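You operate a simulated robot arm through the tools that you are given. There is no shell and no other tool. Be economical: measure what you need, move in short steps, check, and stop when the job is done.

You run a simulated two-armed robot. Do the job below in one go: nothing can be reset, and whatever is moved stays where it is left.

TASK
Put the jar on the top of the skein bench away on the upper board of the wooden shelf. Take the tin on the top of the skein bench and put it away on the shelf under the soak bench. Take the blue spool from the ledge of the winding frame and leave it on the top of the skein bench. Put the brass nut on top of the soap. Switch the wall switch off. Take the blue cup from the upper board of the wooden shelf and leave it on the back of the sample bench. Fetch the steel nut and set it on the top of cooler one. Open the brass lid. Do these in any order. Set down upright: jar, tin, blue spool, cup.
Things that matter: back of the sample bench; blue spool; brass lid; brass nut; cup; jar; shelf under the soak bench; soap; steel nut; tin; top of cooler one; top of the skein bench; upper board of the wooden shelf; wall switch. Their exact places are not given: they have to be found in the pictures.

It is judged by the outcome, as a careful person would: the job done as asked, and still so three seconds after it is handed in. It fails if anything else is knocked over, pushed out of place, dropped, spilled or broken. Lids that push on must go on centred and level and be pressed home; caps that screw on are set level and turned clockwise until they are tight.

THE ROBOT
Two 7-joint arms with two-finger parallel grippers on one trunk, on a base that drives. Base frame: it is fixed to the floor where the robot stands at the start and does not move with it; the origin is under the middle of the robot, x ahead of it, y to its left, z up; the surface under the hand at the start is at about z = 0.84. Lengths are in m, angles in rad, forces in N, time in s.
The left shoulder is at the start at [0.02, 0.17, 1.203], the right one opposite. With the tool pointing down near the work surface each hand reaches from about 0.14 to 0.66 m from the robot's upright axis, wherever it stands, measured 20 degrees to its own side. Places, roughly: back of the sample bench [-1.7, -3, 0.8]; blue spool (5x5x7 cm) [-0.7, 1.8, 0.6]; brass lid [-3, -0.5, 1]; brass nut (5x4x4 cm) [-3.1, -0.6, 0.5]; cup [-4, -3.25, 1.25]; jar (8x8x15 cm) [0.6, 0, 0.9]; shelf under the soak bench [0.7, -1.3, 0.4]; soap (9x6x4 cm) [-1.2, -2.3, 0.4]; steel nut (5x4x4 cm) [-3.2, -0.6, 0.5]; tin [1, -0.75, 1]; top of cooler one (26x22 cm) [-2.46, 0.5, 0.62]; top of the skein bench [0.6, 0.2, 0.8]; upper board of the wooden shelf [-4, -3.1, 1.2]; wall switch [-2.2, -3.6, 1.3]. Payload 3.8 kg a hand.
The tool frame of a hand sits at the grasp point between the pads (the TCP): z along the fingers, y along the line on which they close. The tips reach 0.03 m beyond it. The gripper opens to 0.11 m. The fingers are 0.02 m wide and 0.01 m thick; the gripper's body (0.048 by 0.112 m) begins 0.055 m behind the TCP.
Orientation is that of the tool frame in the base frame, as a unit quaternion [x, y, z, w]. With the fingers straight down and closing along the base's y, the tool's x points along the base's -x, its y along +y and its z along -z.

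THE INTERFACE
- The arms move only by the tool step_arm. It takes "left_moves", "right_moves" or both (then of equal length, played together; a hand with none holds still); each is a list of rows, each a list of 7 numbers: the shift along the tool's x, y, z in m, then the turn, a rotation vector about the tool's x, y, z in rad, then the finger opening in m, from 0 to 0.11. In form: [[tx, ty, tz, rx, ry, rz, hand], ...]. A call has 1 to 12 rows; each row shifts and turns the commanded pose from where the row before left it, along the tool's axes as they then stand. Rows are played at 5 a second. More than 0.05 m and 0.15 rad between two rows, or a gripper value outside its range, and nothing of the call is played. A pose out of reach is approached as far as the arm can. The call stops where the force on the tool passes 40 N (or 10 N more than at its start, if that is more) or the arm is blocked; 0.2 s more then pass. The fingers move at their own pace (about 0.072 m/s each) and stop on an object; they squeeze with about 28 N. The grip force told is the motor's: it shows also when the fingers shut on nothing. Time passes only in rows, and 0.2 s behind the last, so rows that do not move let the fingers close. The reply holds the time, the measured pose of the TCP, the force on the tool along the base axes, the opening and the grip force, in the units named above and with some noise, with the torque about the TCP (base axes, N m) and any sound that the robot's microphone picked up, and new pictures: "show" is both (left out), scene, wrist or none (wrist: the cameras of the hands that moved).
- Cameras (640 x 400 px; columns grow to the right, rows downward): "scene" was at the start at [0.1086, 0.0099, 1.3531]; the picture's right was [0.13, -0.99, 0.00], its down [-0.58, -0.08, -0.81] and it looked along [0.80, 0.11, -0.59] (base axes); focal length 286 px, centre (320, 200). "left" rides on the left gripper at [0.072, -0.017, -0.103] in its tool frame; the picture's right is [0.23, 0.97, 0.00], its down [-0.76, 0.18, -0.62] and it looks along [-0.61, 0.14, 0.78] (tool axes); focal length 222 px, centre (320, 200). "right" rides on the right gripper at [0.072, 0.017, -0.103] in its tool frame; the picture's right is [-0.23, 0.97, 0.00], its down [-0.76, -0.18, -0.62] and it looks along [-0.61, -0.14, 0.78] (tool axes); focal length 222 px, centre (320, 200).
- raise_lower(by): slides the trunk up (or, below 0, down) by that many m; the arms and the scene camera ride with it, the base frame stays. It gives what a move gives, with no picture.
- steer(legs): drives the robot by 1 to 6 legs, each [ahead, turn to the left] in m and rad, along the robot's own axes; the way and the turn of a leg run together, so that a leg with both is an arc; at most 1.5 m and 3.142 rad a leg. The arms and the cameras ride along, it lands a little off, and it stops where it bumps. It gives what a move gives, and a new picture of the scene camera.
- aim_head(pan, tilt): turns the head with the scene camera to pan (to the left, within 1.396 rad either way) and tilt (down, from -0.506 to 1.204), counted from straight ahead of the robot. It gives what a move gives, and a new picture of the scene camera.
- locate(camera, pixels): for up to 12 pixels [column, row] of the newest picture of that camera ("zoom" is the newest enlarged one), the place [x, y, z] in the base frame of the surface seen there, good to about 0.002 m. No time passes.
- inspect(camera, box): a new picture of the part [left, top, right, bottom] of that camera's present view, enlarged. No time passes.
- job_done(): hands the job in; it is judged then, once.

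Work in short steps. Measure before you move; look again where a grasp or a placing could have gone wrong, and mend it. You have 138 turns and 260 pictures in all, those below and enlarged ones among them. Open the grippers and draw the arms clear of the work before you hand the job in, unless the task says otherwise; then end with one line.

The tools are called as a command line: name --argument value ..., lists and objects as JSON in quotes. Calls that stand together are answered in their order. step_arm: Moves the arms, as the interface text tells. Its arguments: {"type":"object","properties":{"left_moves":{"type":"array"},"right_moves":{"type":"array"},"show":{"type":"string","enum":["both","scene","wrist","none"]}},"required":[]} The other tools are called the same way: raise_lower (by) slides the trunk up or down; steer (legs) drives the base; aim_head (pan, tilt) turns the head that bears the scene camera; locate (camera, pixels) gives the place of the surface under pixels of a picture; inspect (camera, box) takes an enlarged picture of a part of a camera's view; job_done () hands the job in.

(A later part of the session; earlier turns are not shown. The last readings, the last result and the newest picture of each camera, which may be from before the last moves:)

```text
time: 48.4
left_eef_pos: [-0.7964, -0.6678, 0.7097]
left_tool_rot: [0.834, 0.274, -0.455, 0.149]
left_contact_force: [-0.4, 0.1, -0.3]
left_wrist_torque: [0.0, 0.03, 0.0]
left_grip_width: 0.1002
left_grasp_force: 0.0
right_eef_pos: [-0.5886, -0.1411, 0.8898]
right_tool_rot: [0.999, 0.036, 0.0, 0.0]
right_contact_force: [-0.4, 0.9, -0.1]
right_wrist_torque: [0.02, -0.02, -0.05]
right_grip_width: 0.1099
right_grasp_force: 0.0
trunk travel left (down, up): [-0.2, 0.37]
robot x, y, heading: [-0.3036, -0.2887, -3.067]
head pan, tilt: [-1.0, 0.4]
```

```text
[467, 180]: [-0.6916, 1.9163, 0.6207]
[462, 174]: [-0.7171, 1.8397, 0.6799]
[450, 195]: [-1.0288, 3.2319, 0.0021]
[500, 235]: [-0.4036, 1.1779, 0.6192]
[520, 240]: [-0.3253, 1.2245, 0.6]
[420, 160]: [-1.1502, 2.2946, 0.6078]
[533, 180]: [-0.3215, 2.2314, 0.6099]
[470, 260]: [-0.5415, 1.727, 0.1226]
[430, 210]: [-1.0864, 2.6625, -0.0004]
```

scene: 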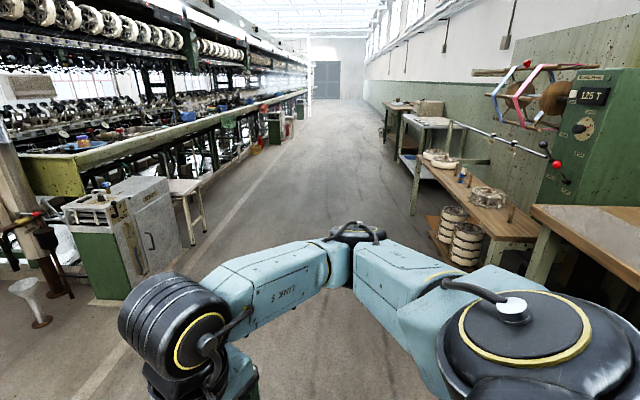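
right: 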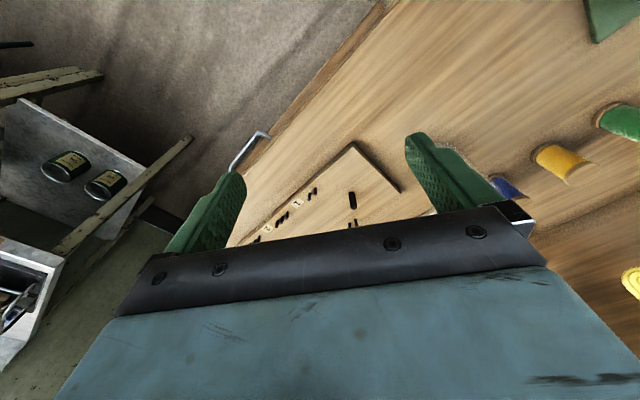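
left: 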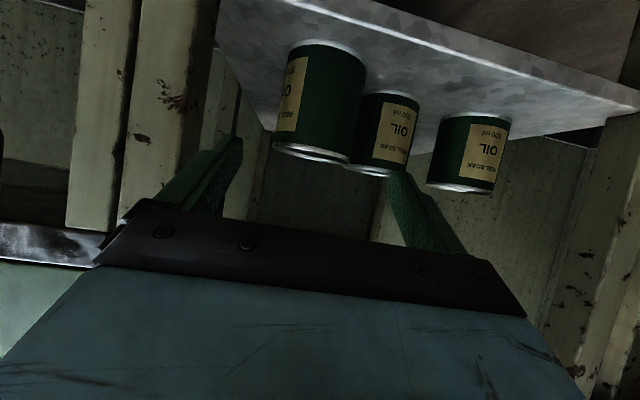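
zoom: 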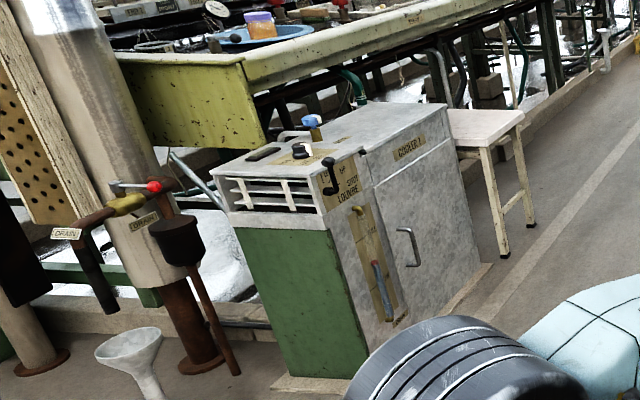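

The blue spool stands near (-0.717,1.84) on a ledge at z≈0.61 between pegs. I drive alongside the frame to get a close look.

steer --legs '[[0, -1.23], [1.1, 0]]'

aim_head --pan -0.6 --tilt 0.5

```text
time: 57.1
left_eef_pos: [-1.2867, 1.0748, 0.7087]
left_tool_rot: [0.84, -0.257, -0.458, -0.14]
left_contact_force: [0.0, -0.3, 0.3]
left_wrist_torque: [-0.02, 0.01, -0.03]
left_grip_width: 0.1002
left_grasp_force: 0.1
right_eef_pos: [-0.7205, 1.0567, 0.8899]
right_tool_rot: [0.838, -0.546, 0.0, 0.0]
right_contact_force: [0.3, 0.1, 0.3]
right_wrist_torque: [0.01, 0.03, 0.01]
right_grip_width: 0.1099
right_grasp_force: 0.0
trunk travel left (down, up): [-0.2, 0.37]
robot x, y, heading: [-0.7677, 0.735, 1.992]
head pan, tilt: [-1.0, 0.4]
```

scene: 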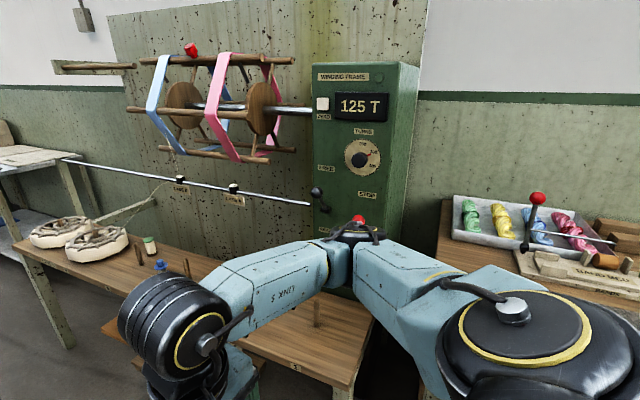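

```text
time: 58.0
left_eef_pos: [-1.2866, 1.0747, 0.709]
left_tool_rot: [0.84, -0.256, -0.458, -0.14]
left_contact_force: [-0.2, -0.7, 0.0]
left_wrist_torque: [-0.02, 0.01, 0.02]
left_grip_width: 0.1
left_grasp_force: 0.0
right_eef_pos: [-0.7221, 1.0558, 0.8907]
right_tool_rot: [0.838, -0.546, 0.0, 0.0]
right_contact_force: [0.0, -0.1, -0.9]
right_wrist_torque: [0.03, -0.02, 0.0]
right_grip_width: 0.1099
right_grasp_force: 0.1
trunk travel left (down, up): [-0.2, 0.37]
robot x, y, heading: [-0.7673, 0.7363, 1.988]
head pan, tilt: [-0.6, 0.499]
```

scene: 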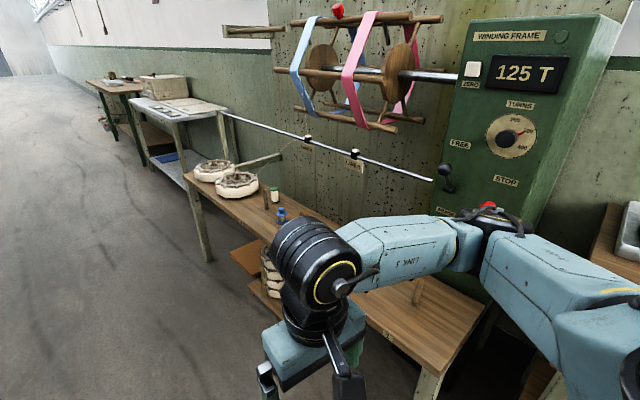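

I measure the rod above the ledge, the spool and the pegs.

locate --camera "scene" --pixels '[[281, 210], [281, 217], [308, 138], [355, 152], [400, 170], [266, 200], [274, 194], [213, 210], [260, 240], [250, 118], [445, 180], [430, 385]]'

inspect --camera "scene" --box '[180, 130, 340, 250]'

```text
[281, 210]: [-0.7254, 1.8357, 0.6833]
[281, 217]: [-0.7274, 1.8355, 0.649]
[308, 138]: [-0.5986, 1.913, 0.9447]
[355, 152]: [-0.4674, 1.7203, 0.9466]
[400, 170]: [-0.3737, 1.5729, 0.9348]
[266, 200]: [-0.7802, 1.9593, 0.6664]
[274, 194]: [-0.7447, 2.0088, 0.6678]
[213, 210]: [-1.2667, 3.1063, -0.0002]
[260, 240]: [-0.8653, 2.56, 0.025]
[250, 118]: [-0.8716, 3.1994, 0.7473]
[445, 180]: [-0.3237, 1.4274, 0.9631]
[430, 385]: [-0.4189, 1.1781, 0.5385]
```

```text
3.33 times, centred on (260, 190) of scene
```

zoom: 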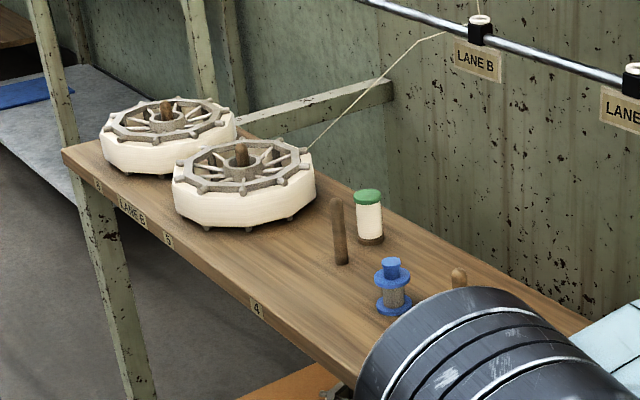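

The spool is at (-0.726,1.836), z 0.612–0.685; rod at 0.15 m behind it at z 0.945, pegs ~0.13 m away along the ledge. I drive parallel to the ledge so that the right hand can come down with no turn.

steer --legs '[[0, -0.107], [0.546, 0], [0, 0.3]]'

aim_head --pan -0.9 --tilt 0.75

```text
time: 62.6
left_eef_pos: [-1.4967, 1.4829, 0.7094]
left_tool_rot: [0.859, -0.181, -0.468, -0.099]
left_contact_force: [0.7, 0.1, 0.6]
left_wrist_torque: [0.01, 0.0, 0.02]
left_grip_width: 0.0997
left_grasp_force: 0.0
right_eef_pos: [-0.9359, 1.5637, 0.89]
right_tool_rot: [0.883, -0.47, -0.001, -0.001]
right_contact_force: [-0.2, 0.6, -0.3]
right_wrist_torque: [-0.02, 0.01, -0.02]
right_grip_width: 0.1101
right_grasp_force: 0.1
trunk travel left (down, up): [-0.2, 0.37]
robot x, y, heading: [-0.9192, 1.2426, 2.161]
head pan, tilt: [-0.6, 0.499]
```

scene: 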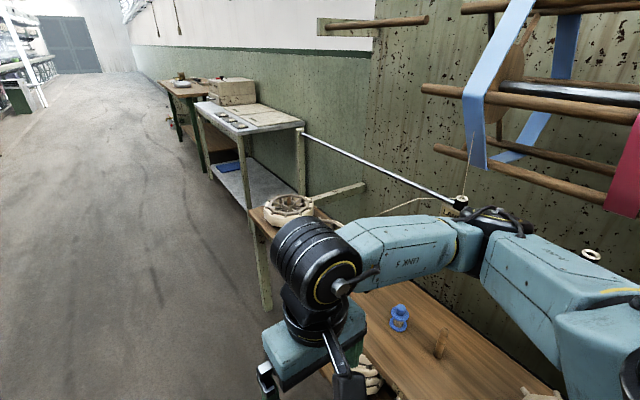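

```text
time: 63.4
left_eef_pos: [-1.4959, 1.4837, 0.7091]
left_tool_rot: [0.859, -0.182, -0.468, -0.099]
left_contact_force: [1.2, -0.2, 0.1]
left_wrist_torque: [-0.01, 0.03, -0.02]
left_grip_width: 0.1
left_grasp_force: 0.1
right_eef_pos: [-0.9358, 1.5657, 0.8895]
right_tool_rot: [0.883, -0.47, 0.001, 0.0]
right_contact_force: [0.4, -0.2, -0.7]
right_wrist_torque: [0.0, 0.02, 0.01]
right_grip_width: 0.1096
right_grasp_force: 0.1
trunk travel left (down, up): [-0.2, 0.37]
robot x, y, heading: [-0.9236, 1.2396, 2.165]
head pan, tilt: [-0.901, 0.75]
```

scene: 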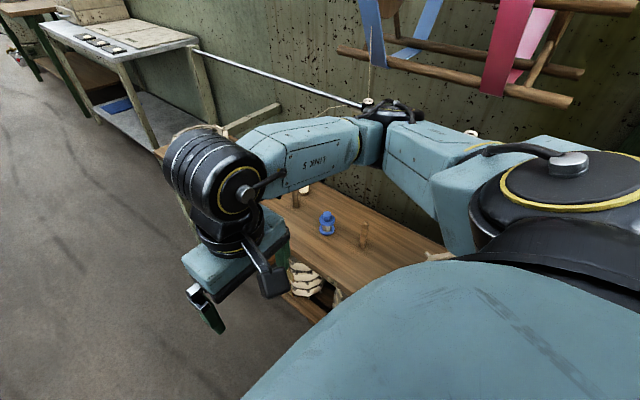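

The elbow appears near the rod guide; I measure elbow, rod, reel and spool.

locate --camera "scene" --pixels '[[390, 115], [365, 103], [327, 214], [328, 224], [321, 220], [335, 220], [363, 232], [296, 196], [350, 55], [500, 95], [350, 140], [304, 189]]'

```text
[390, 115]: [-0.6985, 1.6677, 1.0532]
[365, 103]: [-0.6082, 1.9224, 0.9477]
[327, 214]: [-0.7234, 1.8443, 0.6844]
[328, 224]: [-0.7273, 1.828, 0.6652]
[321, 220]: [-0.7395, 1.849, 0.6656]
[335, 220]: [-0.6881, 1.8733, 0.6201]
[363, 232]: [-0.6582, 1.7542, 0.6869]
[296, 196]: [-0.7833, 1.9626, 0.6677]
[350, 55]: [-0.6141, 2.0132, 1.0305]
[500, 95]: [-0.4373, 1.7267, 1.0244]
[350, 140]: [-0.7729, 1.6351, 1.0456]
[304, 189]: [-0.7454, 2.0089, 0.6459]
```

Reaching sideways would push the elbow into the reel bars, so I will face the ledge instead. First I tuck the left hand: point it down, pull it back and up.

step_arm --left_moves '[[0, 0, -0.03, 0, 0.145, 0, 0.1], [0, 0, -0.03, 0, 0.145, 0, 0.1], [0, 0, -0.03, 0, 0.145, 0, 0.1], [0, 0, 0, 0, 0.145, 0, 0.1], [0, 0, 0, 0, 0.145, 0, 0.1], [0, 0, 0, 0, 0.145, 0, 0.1], [0, 0, -0.03, 0, 0.09, 0, 0.1], [0.03, -0.02, -0.03, 0, 0, 0.1475, 0.1], [0.03, -0.02, -0.03, 0, 0, 0.1475, 0.1], [0.03, -0.02, -0.03, 0, 0, 0.1475, 0.1], [0.03, -0.02, -0.03, 0, 0, 0.1475, 0.1]]' --show "none"

steer --legs '[[0, 0.05], [0.494, 0]]'

```text
time: 65.8
left_eef_pos: [-1.2815, 1.4427, 0.9144]
left_tool_rot: [0.875, -0.483, -0.02, 0.002]
left_contact_force: [0.9, -0.2, -0.7]
left_wrist_torque: [0.02, 0.01, 0.02]
left_grip_width: 0.1001
left_grasp_force: 0.0
right_eef_pos: [-0.9361, 1.5655, 0.8896]
right_tool_rot: [0.883, -0.47, 0.0, 0.0]
right_contact_force: [0.3, -0.3, 0.3]
right_wrist_torque: [0.02, -0.03, 0.02]
right_grip_width: 0.11
right_grasp_force: 0.1
trunk travel left (down, up): [-0.2, 0.37]
robot x, y, heading: [-0.9229, 1.2438, 2.164]
head pan, tilt: [-0.901, 0.75]
```

```text
time: 69.2
left_eef_pos: [-1.5964, 1.8213, 0.9138]
left_tool_rot: [0.889, -0.457, -0.019, 0.001]
left_contact_force: [-0.4, 0.4, -0.1]
left_wrist_torque: [-0.02, 0.0, 0.03]
left_grip_width: 0.1
left_grasp_force: 0.0
right_eef_pos: [-1.2552, 1.962, 0.8893]
right_tool_rot: [0.896, -0.445, 0.001, 0.001]
right_contact_force: [-0.5, 0.0, 0.1]
right_wrist_torque: [-0.01, 0.0, 0.03]
right_grip_width: 0.1099
right_grasp_force: 0.0
trunk travel left (down, up): [-0.2, 0.37]
robot x, y, heading: [-1.2207, 1.6415, 2.219]
head pan, tilt: [-0.901, 0.75]
```

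scene: 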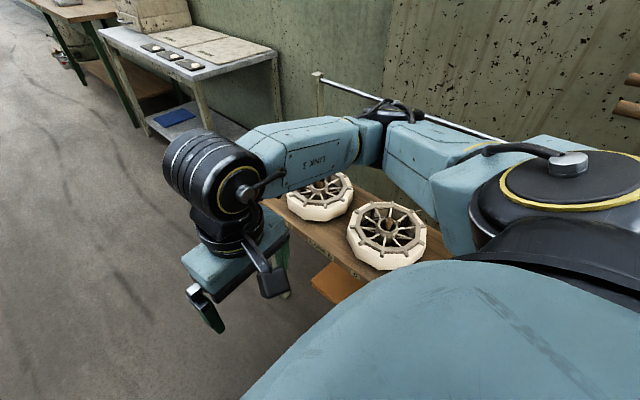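

Now I turn right to face the ledge.

steer --legs '[[0, -1.61]]'

aim_head --pan 0.1 --tilt 0.8

```text
time: 73.4
left_eef_pos: [-1.0307, 2.0078, 0.9143]
left_tool_rot: [-0.292, 0.956, 0.015, 0.012]
left_contact_force: [-1.1, -0.6, 0.8]
left_wrist_torque: [-0.02, 0.02, 0.03]
left_grip_width: 0.1001
left_grasp_force: 0.0
right_eef_pos: [-0.9006, 1.6639, 0.8906]
right_tool_rot: [-0.306, 0.952, 0.0, -0.001]
right_contact_force: [1.1, 0.2, 0.5]
right_wrist_torque: [0.0, -0.01, 0.01]
right_grip_width: 0.1101
right_grasp_force: 0.0
trunk travel left (down, up): [-0.2, 0.37]
robot x, y, heading: [-1.2217, 1.6425, 0.624]
head pan, tilt: [-0.901, 0.75]
```

scene: 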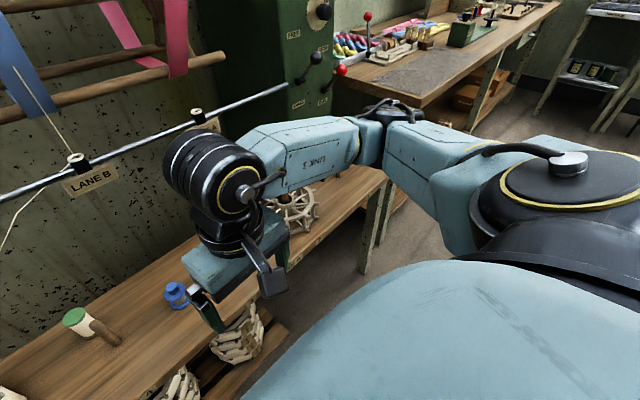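

```text
time: 74.7
left_eef_pos: [-1.0313, 2.0072, 0.9135]
left_tool_rot: [-0.292, 0.956, 0.015, 0.013]
left_contact_force: [0.1, 1.6, -0.7]
left_wrist_torque: [-0.03, 0.0, 0.03]
left_grip_width: 0.0999
left_grasp_force: 0.1
right_eef_pos: [-0.8994, 1.6635, 0.8895]
right_tool_rot: [-0.306, 0.952, 0.001, 0.0]
right_contact_force: [0.7, -0.6, -0.5]
right_wrist_torque: [-0.01, -0.01, 0.03]
right_grip_width: 0.1102
right_grasp_force: 0.1
trunk travel left (down, up): [-0.2, 0.37]
robot x, y, heading: [-1.2202, 1.6424, 0.617]
head pan, tilt: [0.099, 0.799]
```

scene: 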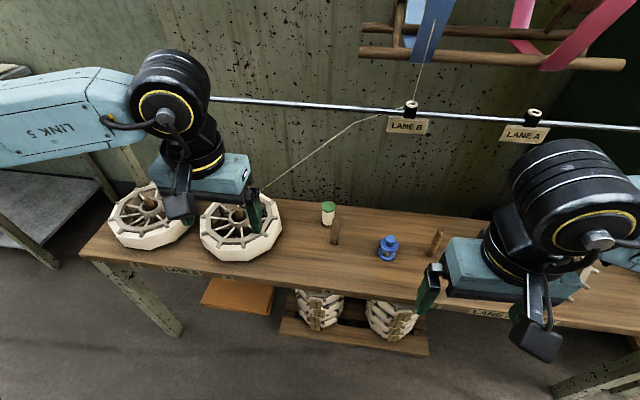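

I measure the spool once more from here.

locate --camera "scene" --pixels '[[388, 240], [390, 237], [381, 249], [396, 249], [388, 258], [388, 252], [436, 240], [335, 232], [400, 258]]'

inspect --camera "scene" --box '[340, 210, 460, 285]'

```text
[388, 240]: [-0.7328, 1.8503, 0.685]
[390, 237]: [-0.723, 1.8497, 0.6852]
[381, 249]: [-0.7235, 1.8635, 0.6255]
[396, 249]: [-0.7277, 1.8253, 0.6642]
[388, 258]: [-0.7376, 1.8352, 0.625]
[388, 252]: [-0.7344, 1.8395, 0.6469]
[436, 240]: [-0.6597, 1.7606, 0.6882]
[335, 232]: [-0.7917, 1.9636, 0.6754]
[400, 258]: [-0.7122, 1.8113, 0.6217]
```

```text
5.33 times, centred on (400, 248) of scene
```

zoom: 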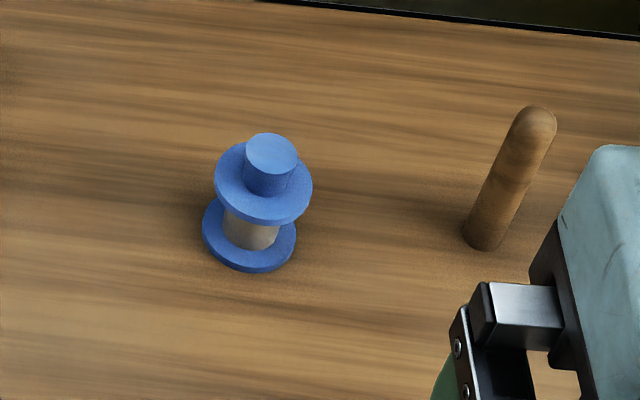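

Spool centre ≈ (-0.722,1.845), top 0.685. I bring the right hand over it at a safe height.

step_arm --right_moves '[[0, 0, 0.04, 0, 0, 0, 0.08], [0, 0, 0.04, 0, 0, 0, 0.08], [0, 0, 0.04, 0, 0, 0, 0.08], [-0.0417, 0.0075, 0, 0, 0, 0, 0.08], [-0.0417, 0.0075, 0, 0, 0, 0, 0.08], [-0.0417, 0.0075, 0, 0, 0, 0, 0.08], [-0.0417, 0.0075, 0, 0, 0, 0, 0.08], [-0.0417, 0.0075, 0, 0, 0, 0, 0.08], [-0.0417, 0.0075, 0, 0, 0, 0, 0.08], [0, 0, 0.03, 0, 0, 0, 0.08]]'

```text
time: 76.9
left_eef_pos: [-1.0318, 2.0068, 0.9142]
left_tool_rot: [-0.292, 0.956, 0.014, 0.013]
left_contact_force: [-0.9, 0.2, 0.1]
left_wrist_torque: [0.02, 0.03, 0.0]
left_grip_width: 0.1
left_grasp_force: 0.1
right_eef_pos: [-0.7218, 1.8453, 0.7415]
right_tool_rot: [-0.306, 0.952, 0.0, 0.0]
right_contact_force: [0.3, -0.3, -0.8]
right_wrist_torque: [-0.01, -0.01, -0.02]
right_grip_width: 0.0801
right_grasp_force: 0.1
trunk travel left (down, up): [-0.2, 0.37]
robot x, y, heading: [-1.2223, 1.6387, 0.621]
head pan, tilt: [0.099, 0.799]
```

scene: 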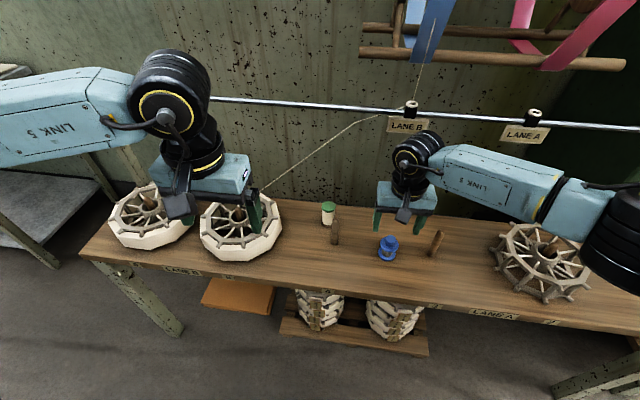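
right: 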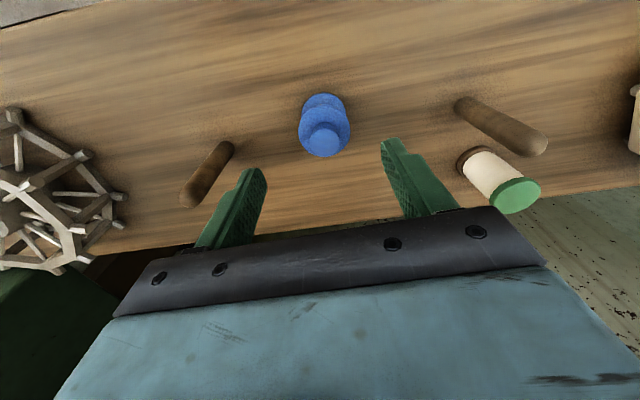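

Centred over the spool. I go down to z 0.649, close and lift.

step_arm --right_moves '[[0, 0, 0.04, 0, 0, 0, 0.08], [0, 0, 0.035, 0, 0, 0, 0.08], [0, 0, 0.017, 0, 0, 0, 0.08], [0, 0, 0, 0, 0, 0, 0.02], [0, 0, 0, 0, 0, 0, 0.02], [0, 0, 0, 0, 0, 0, 0.02], [0, 0, -0.02, 0, 0, 0, 0.02], [0, 0, -0.04, 0, 0, 0, 0.02], [0, 0, -0.04, 0, 0, 0, 0.02]]'

```text
time: 78.9
left_eef_pos: [-1.0312, 2.0065, 0.9143]
left_tool_rot: [-0.293, 0.956, 0.014, 0.012]
left_contact_force: [-0.5, 0.3, 1.1]
left_wrist_torque: [0.01, -0.01, 0.0]
left_grip_width: 0.0999
left_grasp_force: 0.0
right_eef_pos: [-0.7225, 1.8436, 0.7472]
right_tool_rot: [-0.306, 0.952, 0.0, -0.001]
right_contact_force: [0.0, -0.2, -0.4]
right_wrist_torque: [0.02, -0.03, -0.01]
right_grip_width: 0.0429
right_grasp_force: 28.2
trunk travel left (down, up): [-0.2, 0.37]
robot x, y, heading: [-1.2232, 1.6393, 0.62]
head pan, tilt: [0.099, 0.799]
```

scene: 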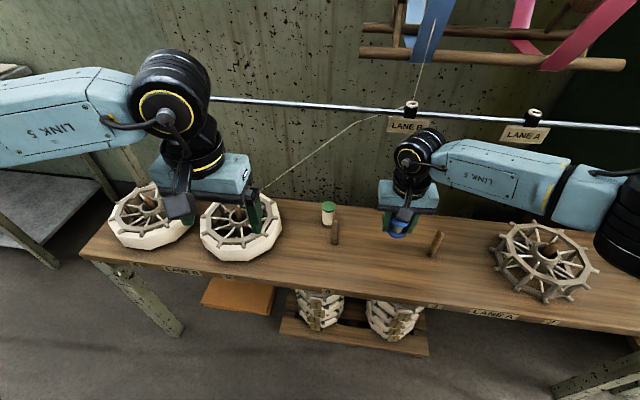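
right: 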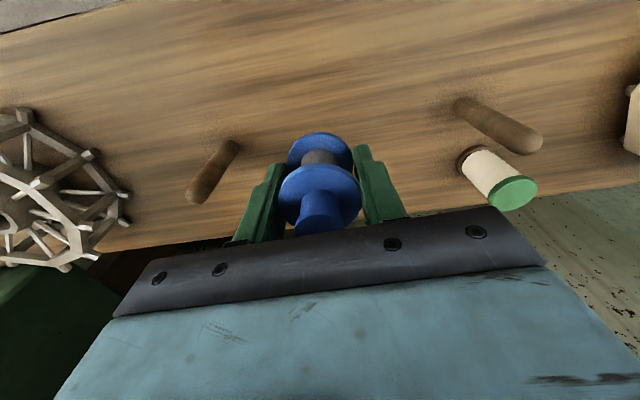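

Spool held firmly. I pull it back and up, raise the trunk, back away and drive to the skein bench.

step_arm --right_moves '[[0.04, 0, -0.03, 0, 0, 0, 0.02], [0.04, 0, -0.03, 0, 0, 0, 0.02], [0.04, 0, -0.03, 0, 0, 0, 0.02], [0.04, 0, -0.03, 0, 0, 0, 0.02], [0.03, 0, -0.03, 0, 0, 0, 0.02]]' --show "none"

steer --legs '[[-0.25, 0], [0, -1.552], [1.1, 0], [1.08, 0], [0, 1.539]]'

raise_lower --by 0.1

aim_head --pan -0.1 --tilt 0.7

```text
time: 80.1
left_eef_pos: [-1.0316, 2.0074, 0.914]
left_tool_rot: [-0.292, 0.956, 0.015, 0.011]
left_contact_force: [-0.6, 0.4, 0.3]
left_wrist_torque: [-0.02, 0.01, -0.03]
left_grip_width: 0.0999
left_grasp_force: 0.1
right_eef_pos: [-0.8762, 1.7355, 0.8929]
right_tool_rot: [-0.306, 0.952, 0.0, -0.001]
right_contact_force: [0.1, -0.6, -0.8]
right_wrist_torque: [-0.01, 0.0, -0.02]
right_grip_width: 0.0428
right_grasp_force: 27.8
trunk travel left (down, up): [-0.2, 0.37]
robot x, y, heading: [-1.2241, 1.6408, 0.625]
head pan, tilt: [0.099, 0.799]
```

```text
time: 100.0
left_eef_pos: [0.0635, 0.0542, 0.9131]
left_tool_rot: [-0.275, 0.961, 0.015, 0.013]
left_contact_force: [0.9, -1.0, -0.1]
left_wrist_torque: [0.02, 0.0, 0.01]
left_grip_width: 0.1
left_grasp_force: 0.1
right_eef_pos: [0.2086, -0.2199, 0.8922]
right_tool_rot: [-0.289, 0.957, 0.0, -0.001]
right_contact_force: [-0.3, 0.0, -0.8]
right_wrist_torque: [0.0, 0.01, 0.01]
right_grip_width: 0.043
right_grasp_force: 28.4
trunk travel left (down, up): [-0.2, 0.37]
robot x, y, heading: [-0.1421, -0.3034, 0.586]
head pan, tilt: [0.099, 0.799]
```

scene: 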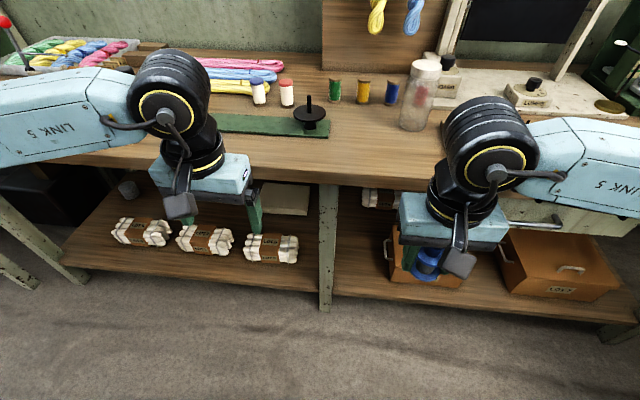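

```text
time: 101.4
left_eef_pos: [0.0627, 0.056, 1.0148]
left_tool_rot: [-0.276, 0.961, 0.015, 0.012]
left_contact_force: [0.6, -0.4, 0.2]
left_wrist_torque: [-0.03, -0.01, -0.02]
left_grip_width: 0.0998
left_grasp_force: 0.0
right_eef_pos: [0.2096, -0.2203, 0.9925]
right_tool_rot: [-0.289, 0.957, 0.0, -0.001]
right_contact_force: [-0.6, 0.4, -1.1]
right_wrist_torque: [0.01, -0.02, 0.0]
right_grip_width: 0.0428
right_grasp_force: 27.8
trunk travel left (down, up): [-0.3, 0.27]
robot x, y, heading: [-0.1424, -0.3051, 0.588]
head pan, tilt: [0.099, 0.799]
```

```text
time: 102.1
left_eef_pos: [0.0628, 0.0539, 1.0139]
left_tool_rot: [-0.276, 0.961, 0.015, 0.012]
left_contact_force: [0.5, -0.3, -0.4]
left_wrist_torque: [-0.02, 0.0, 0.01]
left_grip_width: 0.1002
left_grasp_force: 0.1
right_eef_pos: [0.2088, -0.2195, 0.9925]
right_tool_rot: [-0.289, 0.957, 0.0, 0.0]
right_contact_force: [0.4, 0.5, 0.0]
right_wrist_torque: [0.0, -0.04, 0.01]
right_grip_width: 0.043
right_grasp_force: 27.6
trunk travel left (down, up): [-0.3, 0.27]
robot x, y, heading: [-0.1385, -0.3067, 0.584]
head pan, tilt: [-0.099, 0.7]
```

scene: 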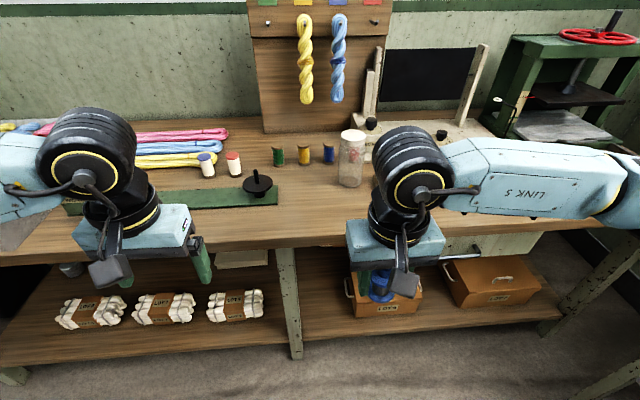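

The bench spot left of the jar is free, near (0.425,0.05). I drive 0.2 ahead, and move the right hand over it.

steer --legs '[[0.2, 0]]'

step_arm --right_moves '[[-0.03, 0.035, 0, 0, 0, 0, 0.02], [-0.03, 0.035, 0, 0, 0, 0, 0.02], [-0.03, 0.035, 0, 0, 0, 0, 0.02], [-0.03, 0, 0.02, 0, 0, 0, 0.02], [-0.01, 0, 0.03, 0, 0, 0, 0.02], [0, 0, 0, 0, 0, 0, 0.02]]'

```text
time: 103.7
left_eef_pos: [0.2232, 0.165, 1.0152]
left_tool_rot: [-0.279, 0.96, 0.014, 0.012]
left_contact_force: [-0.6, 0.0, -0.1]
left_wrist_torque: [0.01, -0.01, -0.02]
left_grip_width: 0.1
left_grasp_force: 0.1
right_eef_pos: [0.3703, -0.1103, 0.9925]
right_tool_rot: [-0.293, 0.956, 0.0, -0.001]
right_contact_force: [0.6, 0.2, -0.4]
right_wrist_torque: [0.0, 0.03, 0.04]
right_grip_width: 0.0431
right_grasp_force: 27.8
trunk travel left (down, up): [-0.3, 0.27]
robot x, y, heading: [0.0206, -0.1965, 0.589]
head pan, tilt: [-0.099, 0.7]
```

scene: 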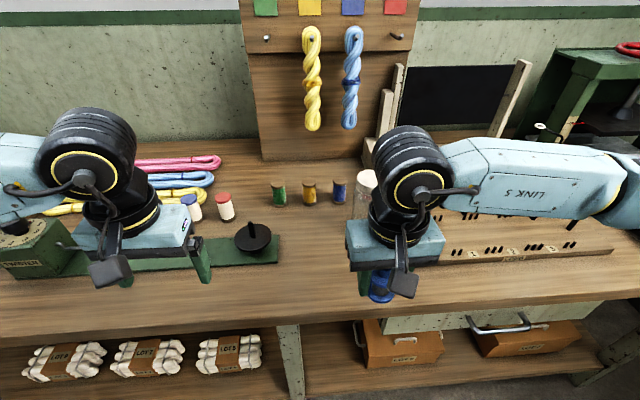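

```text
time: 105.1
left_eef_pos: [0.2227, 0.1644, 1.0149]
left_tool_rot: [-0.279, 0.96, 0.014, 0.012]
left_contact_force: [-0.8, 0.3, 0.1]
left_wrist_torque: [0.0, 0.01, 0.01]
left_grip_width: 0.1
left_grasp_force: 0.1
right_eef_pos: [0.4203, 0.051, 0.9418]
right_tool_rot: [-0.291, 0.957, 0.0, 0.0]
right_contact_force: [1.2, 0.4, -0.1]
right_wrist_torque: [0.0, -0.01, 0.03]
right_grip_width: 0.043
right_grasp_force: 28.3
trunk travel left (down, up): [-0.3, 0.27]
robot x, y, heading: [0.0216, -0.2002, 0.59]
head pan, tilt: [-0.099, 0.7]
```

scene: 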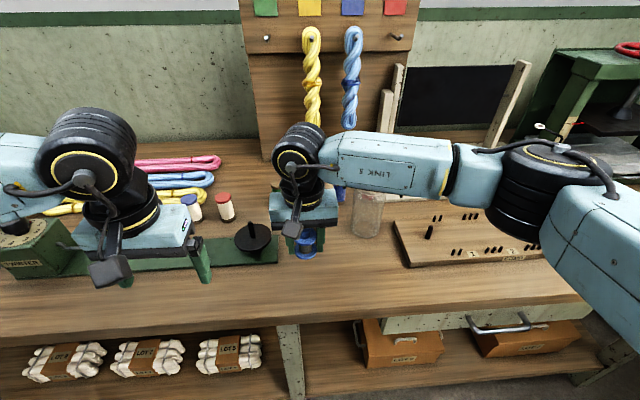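
right: 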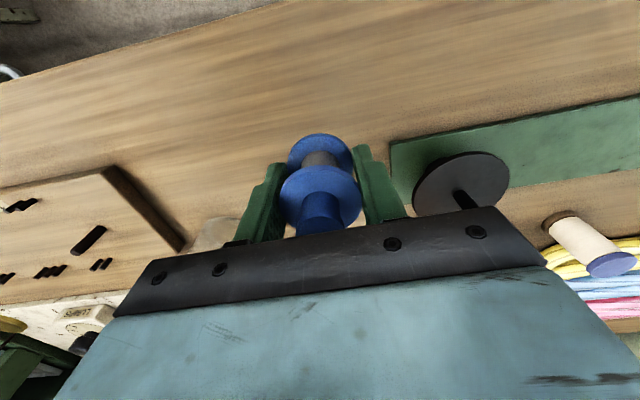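

The green board's end is close to the left finger, so I shift 0.025 right and lower the spool to the bench.

step_arm --right_moves '[[0, -0.025, 0, 0, 0, 0, 0.02], [0, 0, 0.03, 0, 0, 0, 0.02], [0, 0, 0.025, 0, 0, 0, 0.02], [0, 0, 0.008, 0, 0, 0, 0.02], [0, 0, 0.004, 0, 0, 0, 0.02], [0, 0, 0, 0, 0, 0, 0.02]]' --show "wrist"

```text
time: 106.5
left_eef_pos: [0.222, 0.1639, 1.015]
left_tool_rot: [-0.278, 0.96, 0.015, 0.012]
left_contact_force: [0.5, 0.2, 0.2]
left_wrist_torque: [-0.02, 0.02, 0.0]
left_grip_width: 0.0999
left_grasp_force: 0.1
right_eef_pos: [0.4329, 0.0292, 0.874]
right_tool_rot: [-0.291, 0.957, 0.0, 0.001]
right_contact_force: [0.0, 0.2, -1.5]
right_wrist_torque: [-0.01, 0.02, -0.01]
right_grip_width: 0.0426
right_grasp_force: 28.6
trunk travel left (down, up): [-0.3, 0.27]
robot x, y, heading: [0.0205, -0.1961, 0.594]
head pan, tilt: [-0.099, 0.7]
```

right: 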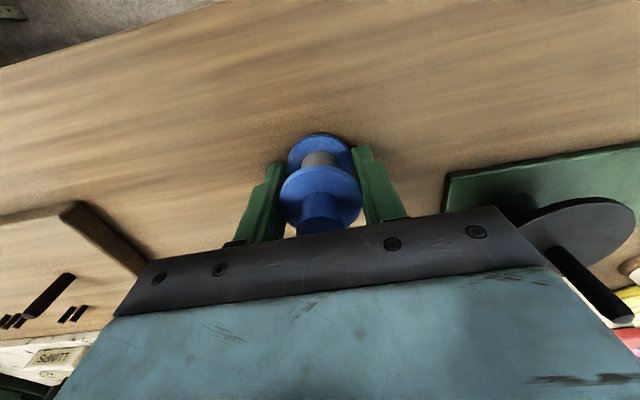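

Almost touching. I lower in 2–3 mm steps till contact shows.

step_arm --right_moves '[[0, 0, 0.003, 0, 0, 0, 0.02], [0, 0, 0.003, 0, 0, 0, 0.02], [0, 0, 0, 0, 0, 0, 0.02]]' --show "none"

```text
time: 107.3
left_eef_pos: [0.2219, 0.164, 1.0152]
left_tool_rot: [-0.278, 0.96, 0.015, 0.012]
left_contact_force: [-0.3, 0.6, -0.4]
left_wrist_torque: [0.0, -0.01, -0.01]
left_grip_width: 0.1001
left_grasp_force: 0.0
right_eef_pos: [0.4321, 0.0293, 0.8698]
right_tool_rot: [-0.291, 0.957, 0.001, 0.001]
right_contact_force: [0.7, -0.8, 6.7]
right_wrist_torque: [-0.19, -0.1, 0.06]
right_grip_width: 0.0427
right_grasp_force: 28.1
trunk travel left (down, up): [-0.3, 0.27]
robot x, y, heading: [0.0217, -0.1967, 0.587]
head pan, tilt: [-0.099, 0.7]
```

Contact (6.7 N). I open a little and rise straight up.

step_arm --right_moves '[[0, 0, 0, 0, 0, 0, 0.06], [0, 0, 0, 0, 0, 0, 0.065], [0, 0, -0.03, 0, 0, 0, 0.065], [0, 0, -0.04, 0, 0, 0, 0.065], [0, 0, -0.04, 0, 0, 0, 0.065], [0, 0, -0.04, 0, 0, 0, 0.065], [0.04, -0.02, 0, 0, 0, 0, 0.11], [0.04, -0.03, 0, 0, 0, 0, 0.11], [0.04, -0.03, 0, 0, 0, 0, 0.11], [0.03, -0.03, 0, 0, 0, 0, 0.11]]' --show "scene"

```text
time: 109.5
left_eef_pos: [0.2223, 0.1636, 1.0156]
left_tool_rot: [-0.278, 0.96, 0.015, 0.012]
left_contact_force: [-0.1, 0.1, -0.1]
left_wrist_torque: [0.03, 0.0, -0.02]
left_grip_width: 0.1002
left_grasp_force: 0.0
right_eef_pos: [0.3672, -0.1491, 1.0171]
right_tool_rot: [-0.292, 0.956, 0.0, 0.0]
right_contact_force: [-0.1, 0.0, -0.2]
right_wrist_torque: [0.03, 0.04, -0.02]
right_grip_width: 0.1099
right_grasp_force: 0.1
trunk travel left (down, up): [-0.3, 0.27]
robot x, y, heading: [0.0205, -0.1967, 0.594]
head pan, tilt: [-0.099, 0.7]
```

scene: 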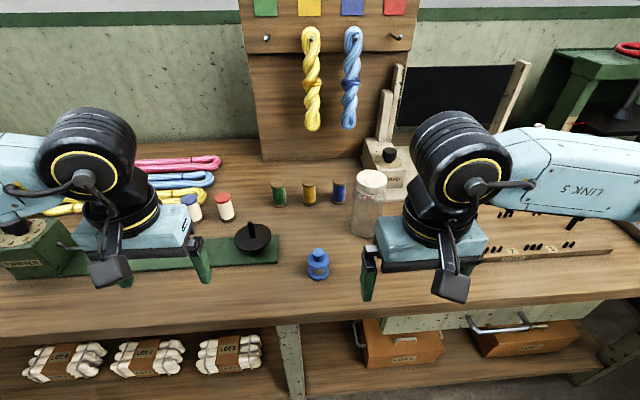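

Spool stands well. Next the jar with the right hand, tilted 30° down. I check the pins board near the jar.

inspect --camera "scene" --box '[300, 150, 440, 250]'

steer --legs '[[-0.08, 0]]'

```text
4.00 times, centred on (370, 200) of scene
```

zoom: 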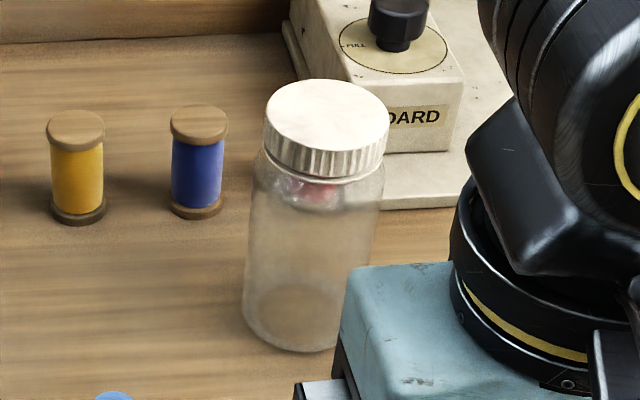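

```text
time: 110.5
left_eef_pos: [0.1561, 0.1186, 1.0155]
left_tool_rot: [-0.279, 0.96, 0.015, 0.012]
left_contact_force: [-0.6, 0.1, 0.6]
left_wrist_torque: [0.04, 0.01, 0.02]
left_grip_width: 0.0999
left_grasp_force: 0.0
right_eef_pos: [0.3014, -0.1931, 1.0158]
right_tool_rot: [-0.291, 0.957, -0.001, 0.0]
right_contact_force: [-0.2, 0.4, 0.7]
right_wrist_torque: [-0.01, 0.0, -0.04]
right_grip_width: 0.1101
right_grasp_force: 0.2
trunk travel left (down, up): [-0.3, 0.27]
robot x, y, heading: [-0.0448, -0.2408, 0.592]
head pan, tilt: [-0.099, 0.7]
```

scene: 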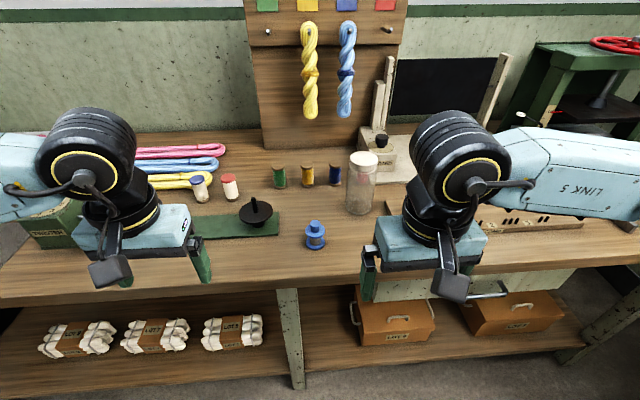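

I measure the jar again, and move the hand forward and tilt it up to a 30° pitch.

locate --camera "scene" --pixels '[[363, 153], [363, 158], [363, 163], [352, 158], [374, 158], [349, 190], [374, 190], [360, 200], [360, 212]]'

step_arm --right_moves '[[-0.045, -0.004, 0.008, 0, 0, 0, 0.11], [-0.045, -0.004, 0.008, 0, 0, 0, 0.11], [-0.045, -0.004, 0.008, 0, 0, 0, 0.11], [-0.045, -0.004, 0.008, 0, 0, 0, 0.11], [-0.045, -0.004, 0.0, 0, 0, 0, 0.11], [0, 0, 0, 0, -0.15, 0, 0.11], [0, 0, 0, 0, -0.15, 0, 0.11], [0, 0, 0, 0, -0.15, 0, 0.11], [0, 0, 0, 0, -0.15, 0, 0.11], [0, 0, 0, 0, -0.15, 0, 0.11], [0, 0, 0, 0, -0.15, 0, 0.11], [0, 0, 0, 0, -0.15, 0, 0.11]]'

```text
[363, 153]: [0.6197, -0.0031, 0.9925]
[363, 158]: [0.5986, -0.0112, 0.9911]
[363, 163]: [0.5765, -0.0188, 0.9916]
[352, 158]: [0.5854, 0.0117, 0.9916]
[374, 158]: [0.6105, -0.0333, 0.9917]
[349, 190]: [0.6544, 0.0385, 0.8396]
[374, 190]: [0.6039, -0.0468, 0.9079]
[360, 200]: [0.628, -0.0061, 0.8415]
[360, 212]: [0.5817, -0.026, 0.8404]
```

```text
time: 113.1
left_eef_pos: [0.1545, 0.1203, 1.0144]
left_tool_rot: [-0.279, 0.96, 0.013, 0.013]
left_contact_force: [-0.3, 0.6, -0.5]
left_wrist_torque: [-0.02, -0.01, 0.0]
left_grip_width: 0.0997
left_grasp_force: 0.1
right_eef_pos: [0.4831, -0.0658, 0.9818]
right_tool_rot: [-0.264, 0.832, 0.158, 0.461]
right_contact_force: [0.1, -0.6, -0.6]
right_wrist_torque: [-0.03, -0.02, -0.03]
right_grip_width: 0.11
right_grasp_force: 0.0
right hand out of reach, approached as far as the arm can: row 12
trunk travel left (down, up): [-0.3, 0.27]
robot x, y, heading: [-0.046, -0.2406, 0.592]
head pan, tilt: [-0.099, 0.7]
```

scene: 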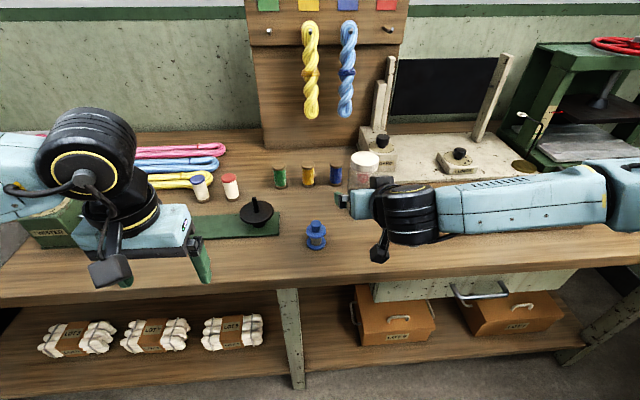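
right: 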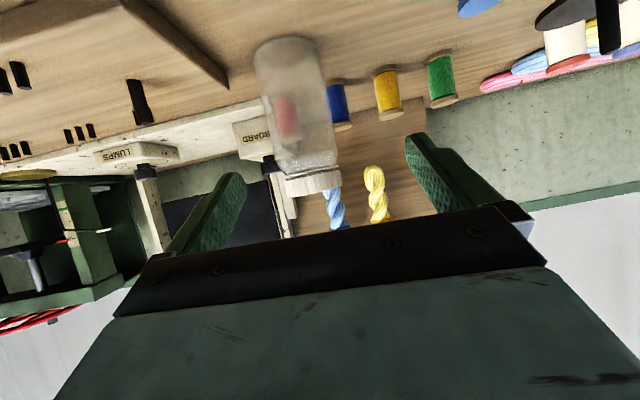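

Jar centre ≈ (0.600,-0.010). I align sideways by −0.025 and advance 0.148 along the tool axis.

step_arm --right_moves '[[-0.002, -0.0245, 0, 0, 0, -0.023, 0.11], [0, 0, 0.037, 0, 0, 0, 0.11], [0, 0, 0.037, 0, 0, 0, 0.11], [0, 0, 0.037, 0, 0, 0, 0.11], [0, 0, 0.035, 0, 0, 0, 0.11], [0, 0, 0, 0, 0, 0, 0.11]]'

```text
time: 114.5
left_eef_pos: [0.1551, 0.1183, 1.0151]
left_tool_rot: [-0.278, 0.96, 0.014, 0.012]
left_contact_force: [0.9, -0.6, 0.2]
left_wrist_torque: [0.0, 0.01, 0.0]
left_grip_width: 0.0999
left_grasp_force: 0.1
right_eef_pos: [0.6511, -0.0639, 0.9336]
right_tool_rot: [-0.263, 0.824, 0.141, 0.481]
right_contact_force: [0.3, -0.1, 0.0]
right_wrist_torque: [0.01, -0.02, 0.01]
right_grip_width: 0.1097
right_grasp_force: 0.1
right hand out of reach, approached as far as the arm can: row 1, 2, 3
trunk travel left (down, up): [-0.3, 0.27]
robot x, y, heading: [-0.0449, -0.2426, 0.589]
head pan, tilt: [-0.099, 0.7]
```

scene: 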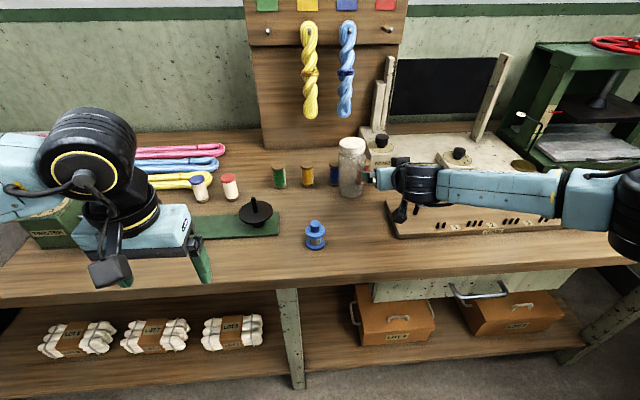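
right: 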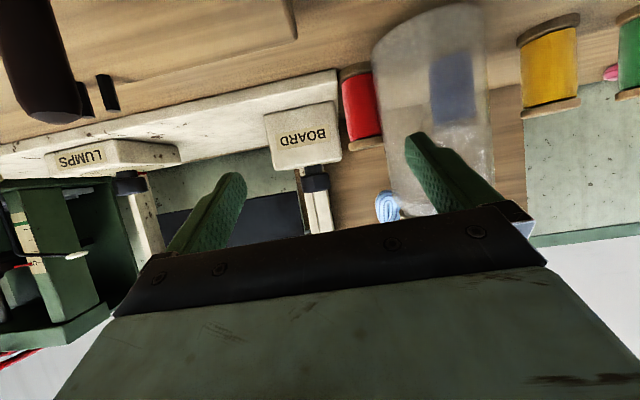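

The hand drifted right of the jar (no contact). I back out along the tool axis and let it settle to read the true pose.

step_arm --right_moves '[[0, 0, -0.04, 0, 0, 0, 0.11], [0, 0, -0.04, 0, 0, 0, 0.11], [0, 0, -0.02, 0, 0, 0, 0.11], [0, 0, 0, 0, 0, 0, 0.11], [0, 0, 0, 0, 0, 0, 0.11]]'

```text
time: 115.7
left_eef_pos: [0.1553, 0.1185, 1.0147]
left_tool_rot: [-0.279, 0.96, 0.014, 0.013]
left_contact_force: [0.1, -1.1, 0.3]
left_wrist_torque: [0.02, -0.01, 0.0]
left_grip_width: 0.1001
left_grasp_force: 0.1
right_eef_pos: [0.5785, -0.1154, 0.9834]
right_tool_rot: [-0.263, 0.826, 0.141, 0.478]
right_contact_force: [0.3, -1.1, 0.7]
right_wrist_torque: [0.0, -0.02, 0.01]
right_grip_width: 0.1099
right_grasp_force: 0.1
trunk travel left (down, up): [-0.3, 0.27]
robot x, y, heading: [-0.0454, -0.243, 0.596]
head pan, tilt: [-0.099, 0.7]
```

scene: 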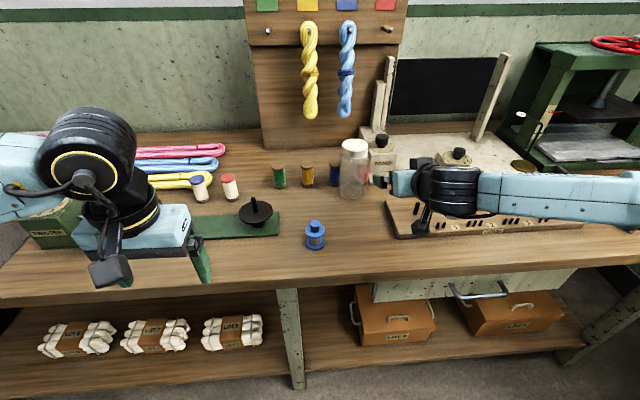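
right: 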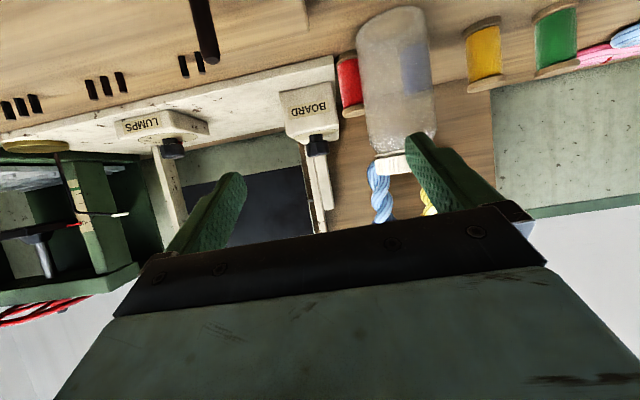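

Now motion is consistent. I back the robot 0.06 m for comfortable reach and shift the hand left onto the jar's line.

steer --legs '[[-0.06, 0]]'

step_arm --right_moves '[[0, 0.038, 0, 0, 0, 0, 0.11], [-0.005, 0.037, 0, 0, 0, 0.02, 0.11], [0, 0, 0.02, 0, 0, 0, 0.11], [0, 0, 0, 0, 0, 0, 0.11]]' --show "wrist"

```text
time: 116.7
left_eef_pos: [0.1045, 0.0852, 1.0149]
left_tool_rot: [-0.278, 0.96, 0.015, 0.013]
left_contact_force: [0.4, -0.5, 0.1]
left_wrist_torque: [0.01, -0.04, 0.02]
left_grip_width: 0.1001
left_grasp_force: 0.1
right_eef_pos: [0.5294, -0.1489, 0.9842]
right_tool_rot: [-0.261, 0.826, 0.139, 0.479]
right_contact_force: [-0.5, 0.3, -0.3]
right_wrist_torque: [0.0, -0.01, -0.02]
right_grip_width: 0.1101
right_grasp_force: 0.0
trunk travel left (down, up): [-0.3, 0.27]
robot x, y, heading: [-0.0966, -0.2788, 0.59]
head pan, tilt: [-0.099, 0.7]
```

scene: 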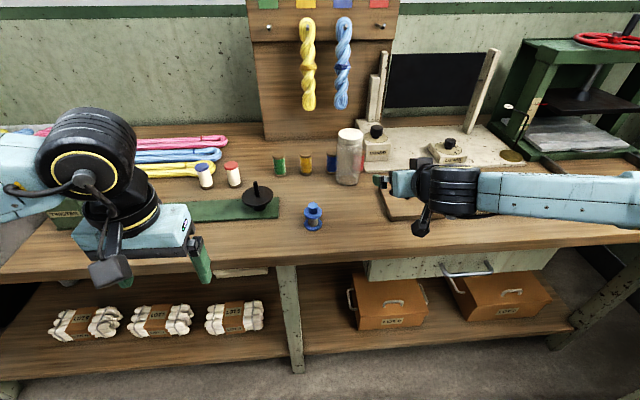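

```text
time: 117.7
left_eef_pos: [0.1051, 0.0853, 1.0138]
left_tool_rot: [-0.279, 0.96, 0.015, 0.012]
left_contact_force: [0.4, 0.2, -0.4]
left_wrist_torque: [-0.04, -0.01, 0.01]
left_grip_width: 0.1001
left_grasp_force: 0.0
right_eef_pos: [0.5056, -0.0757, 0.9763]
right_tool_rot: [-0.253, 0.829, 0.144, 0.477]
right_contact_force: [-0.3, -0.4, 0.3]
right_wrist_torque: [-0.01, 0.0, -0.02]
right_grip_width: 0.1101
right_grasp_force: 0.0
trunk travel left (down, up): [-0.3, 0.27]
robot x, y, heading: [-0.0972, -0.2778, 0.593]
head pan, tilt: [-0.099, 0.7]
```

right: 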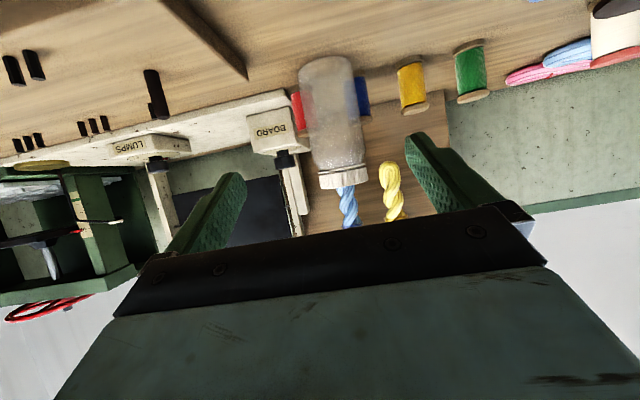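

Aligned: 0.134 m straight ahead. I advance and close on the jar's body.

step_arm --right_moves '[[0, 0.002, 0.035, 0, 0, 0, 0.11], [0, 0, 0.035, 0, 0, 0, 0.11], [0, 0, 0.035, 0, 0, 0, 0.11], [0, 0, 0.028, 0, 0, 0, 0.11], [0, 0, 0, 0, 0, 0, 0.11]]' --show "wrist"

```text
time: 118.9
left_eef_pos: [0.1057, 0.085, 1.0149]
left_tool_rot: [-0.278, 0.96, 0.015, 0.012]
left_contact_force: [-0.5, 0.1, -0.2]
left_wrist_torque: [0.03, 0.0, 0.0]
left_grip_width: 0.1001
left_grasp_force: 0.1
right_eef_pos: [0.5977, -0.0103, 0.9091]
right_tool_rot: [-0.254, 0.829, 0.145, 0.477]
right_contact_force: [0.7, -0.1, -0.2]
right_wrist_torque: [-0.01, -0.02, -0.01]
right_grip_width: 0.1099
right_grasp_force: 0.0
trunk travel left (down, up): [-0.3, 0.27]
robot x, y, heading: [-0.0984, -0.274, 0.591]
head pan, tilt: [-0.099, 0.7]
```

right: 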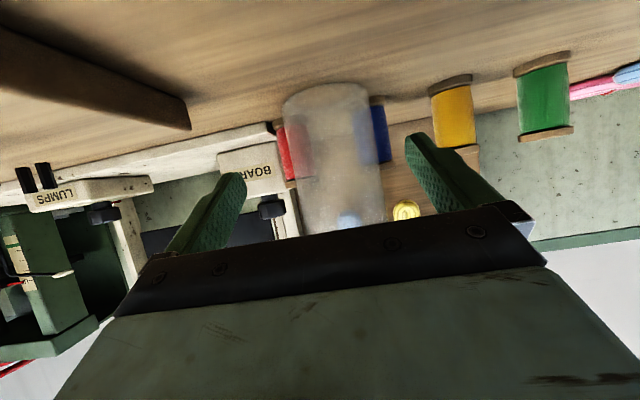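

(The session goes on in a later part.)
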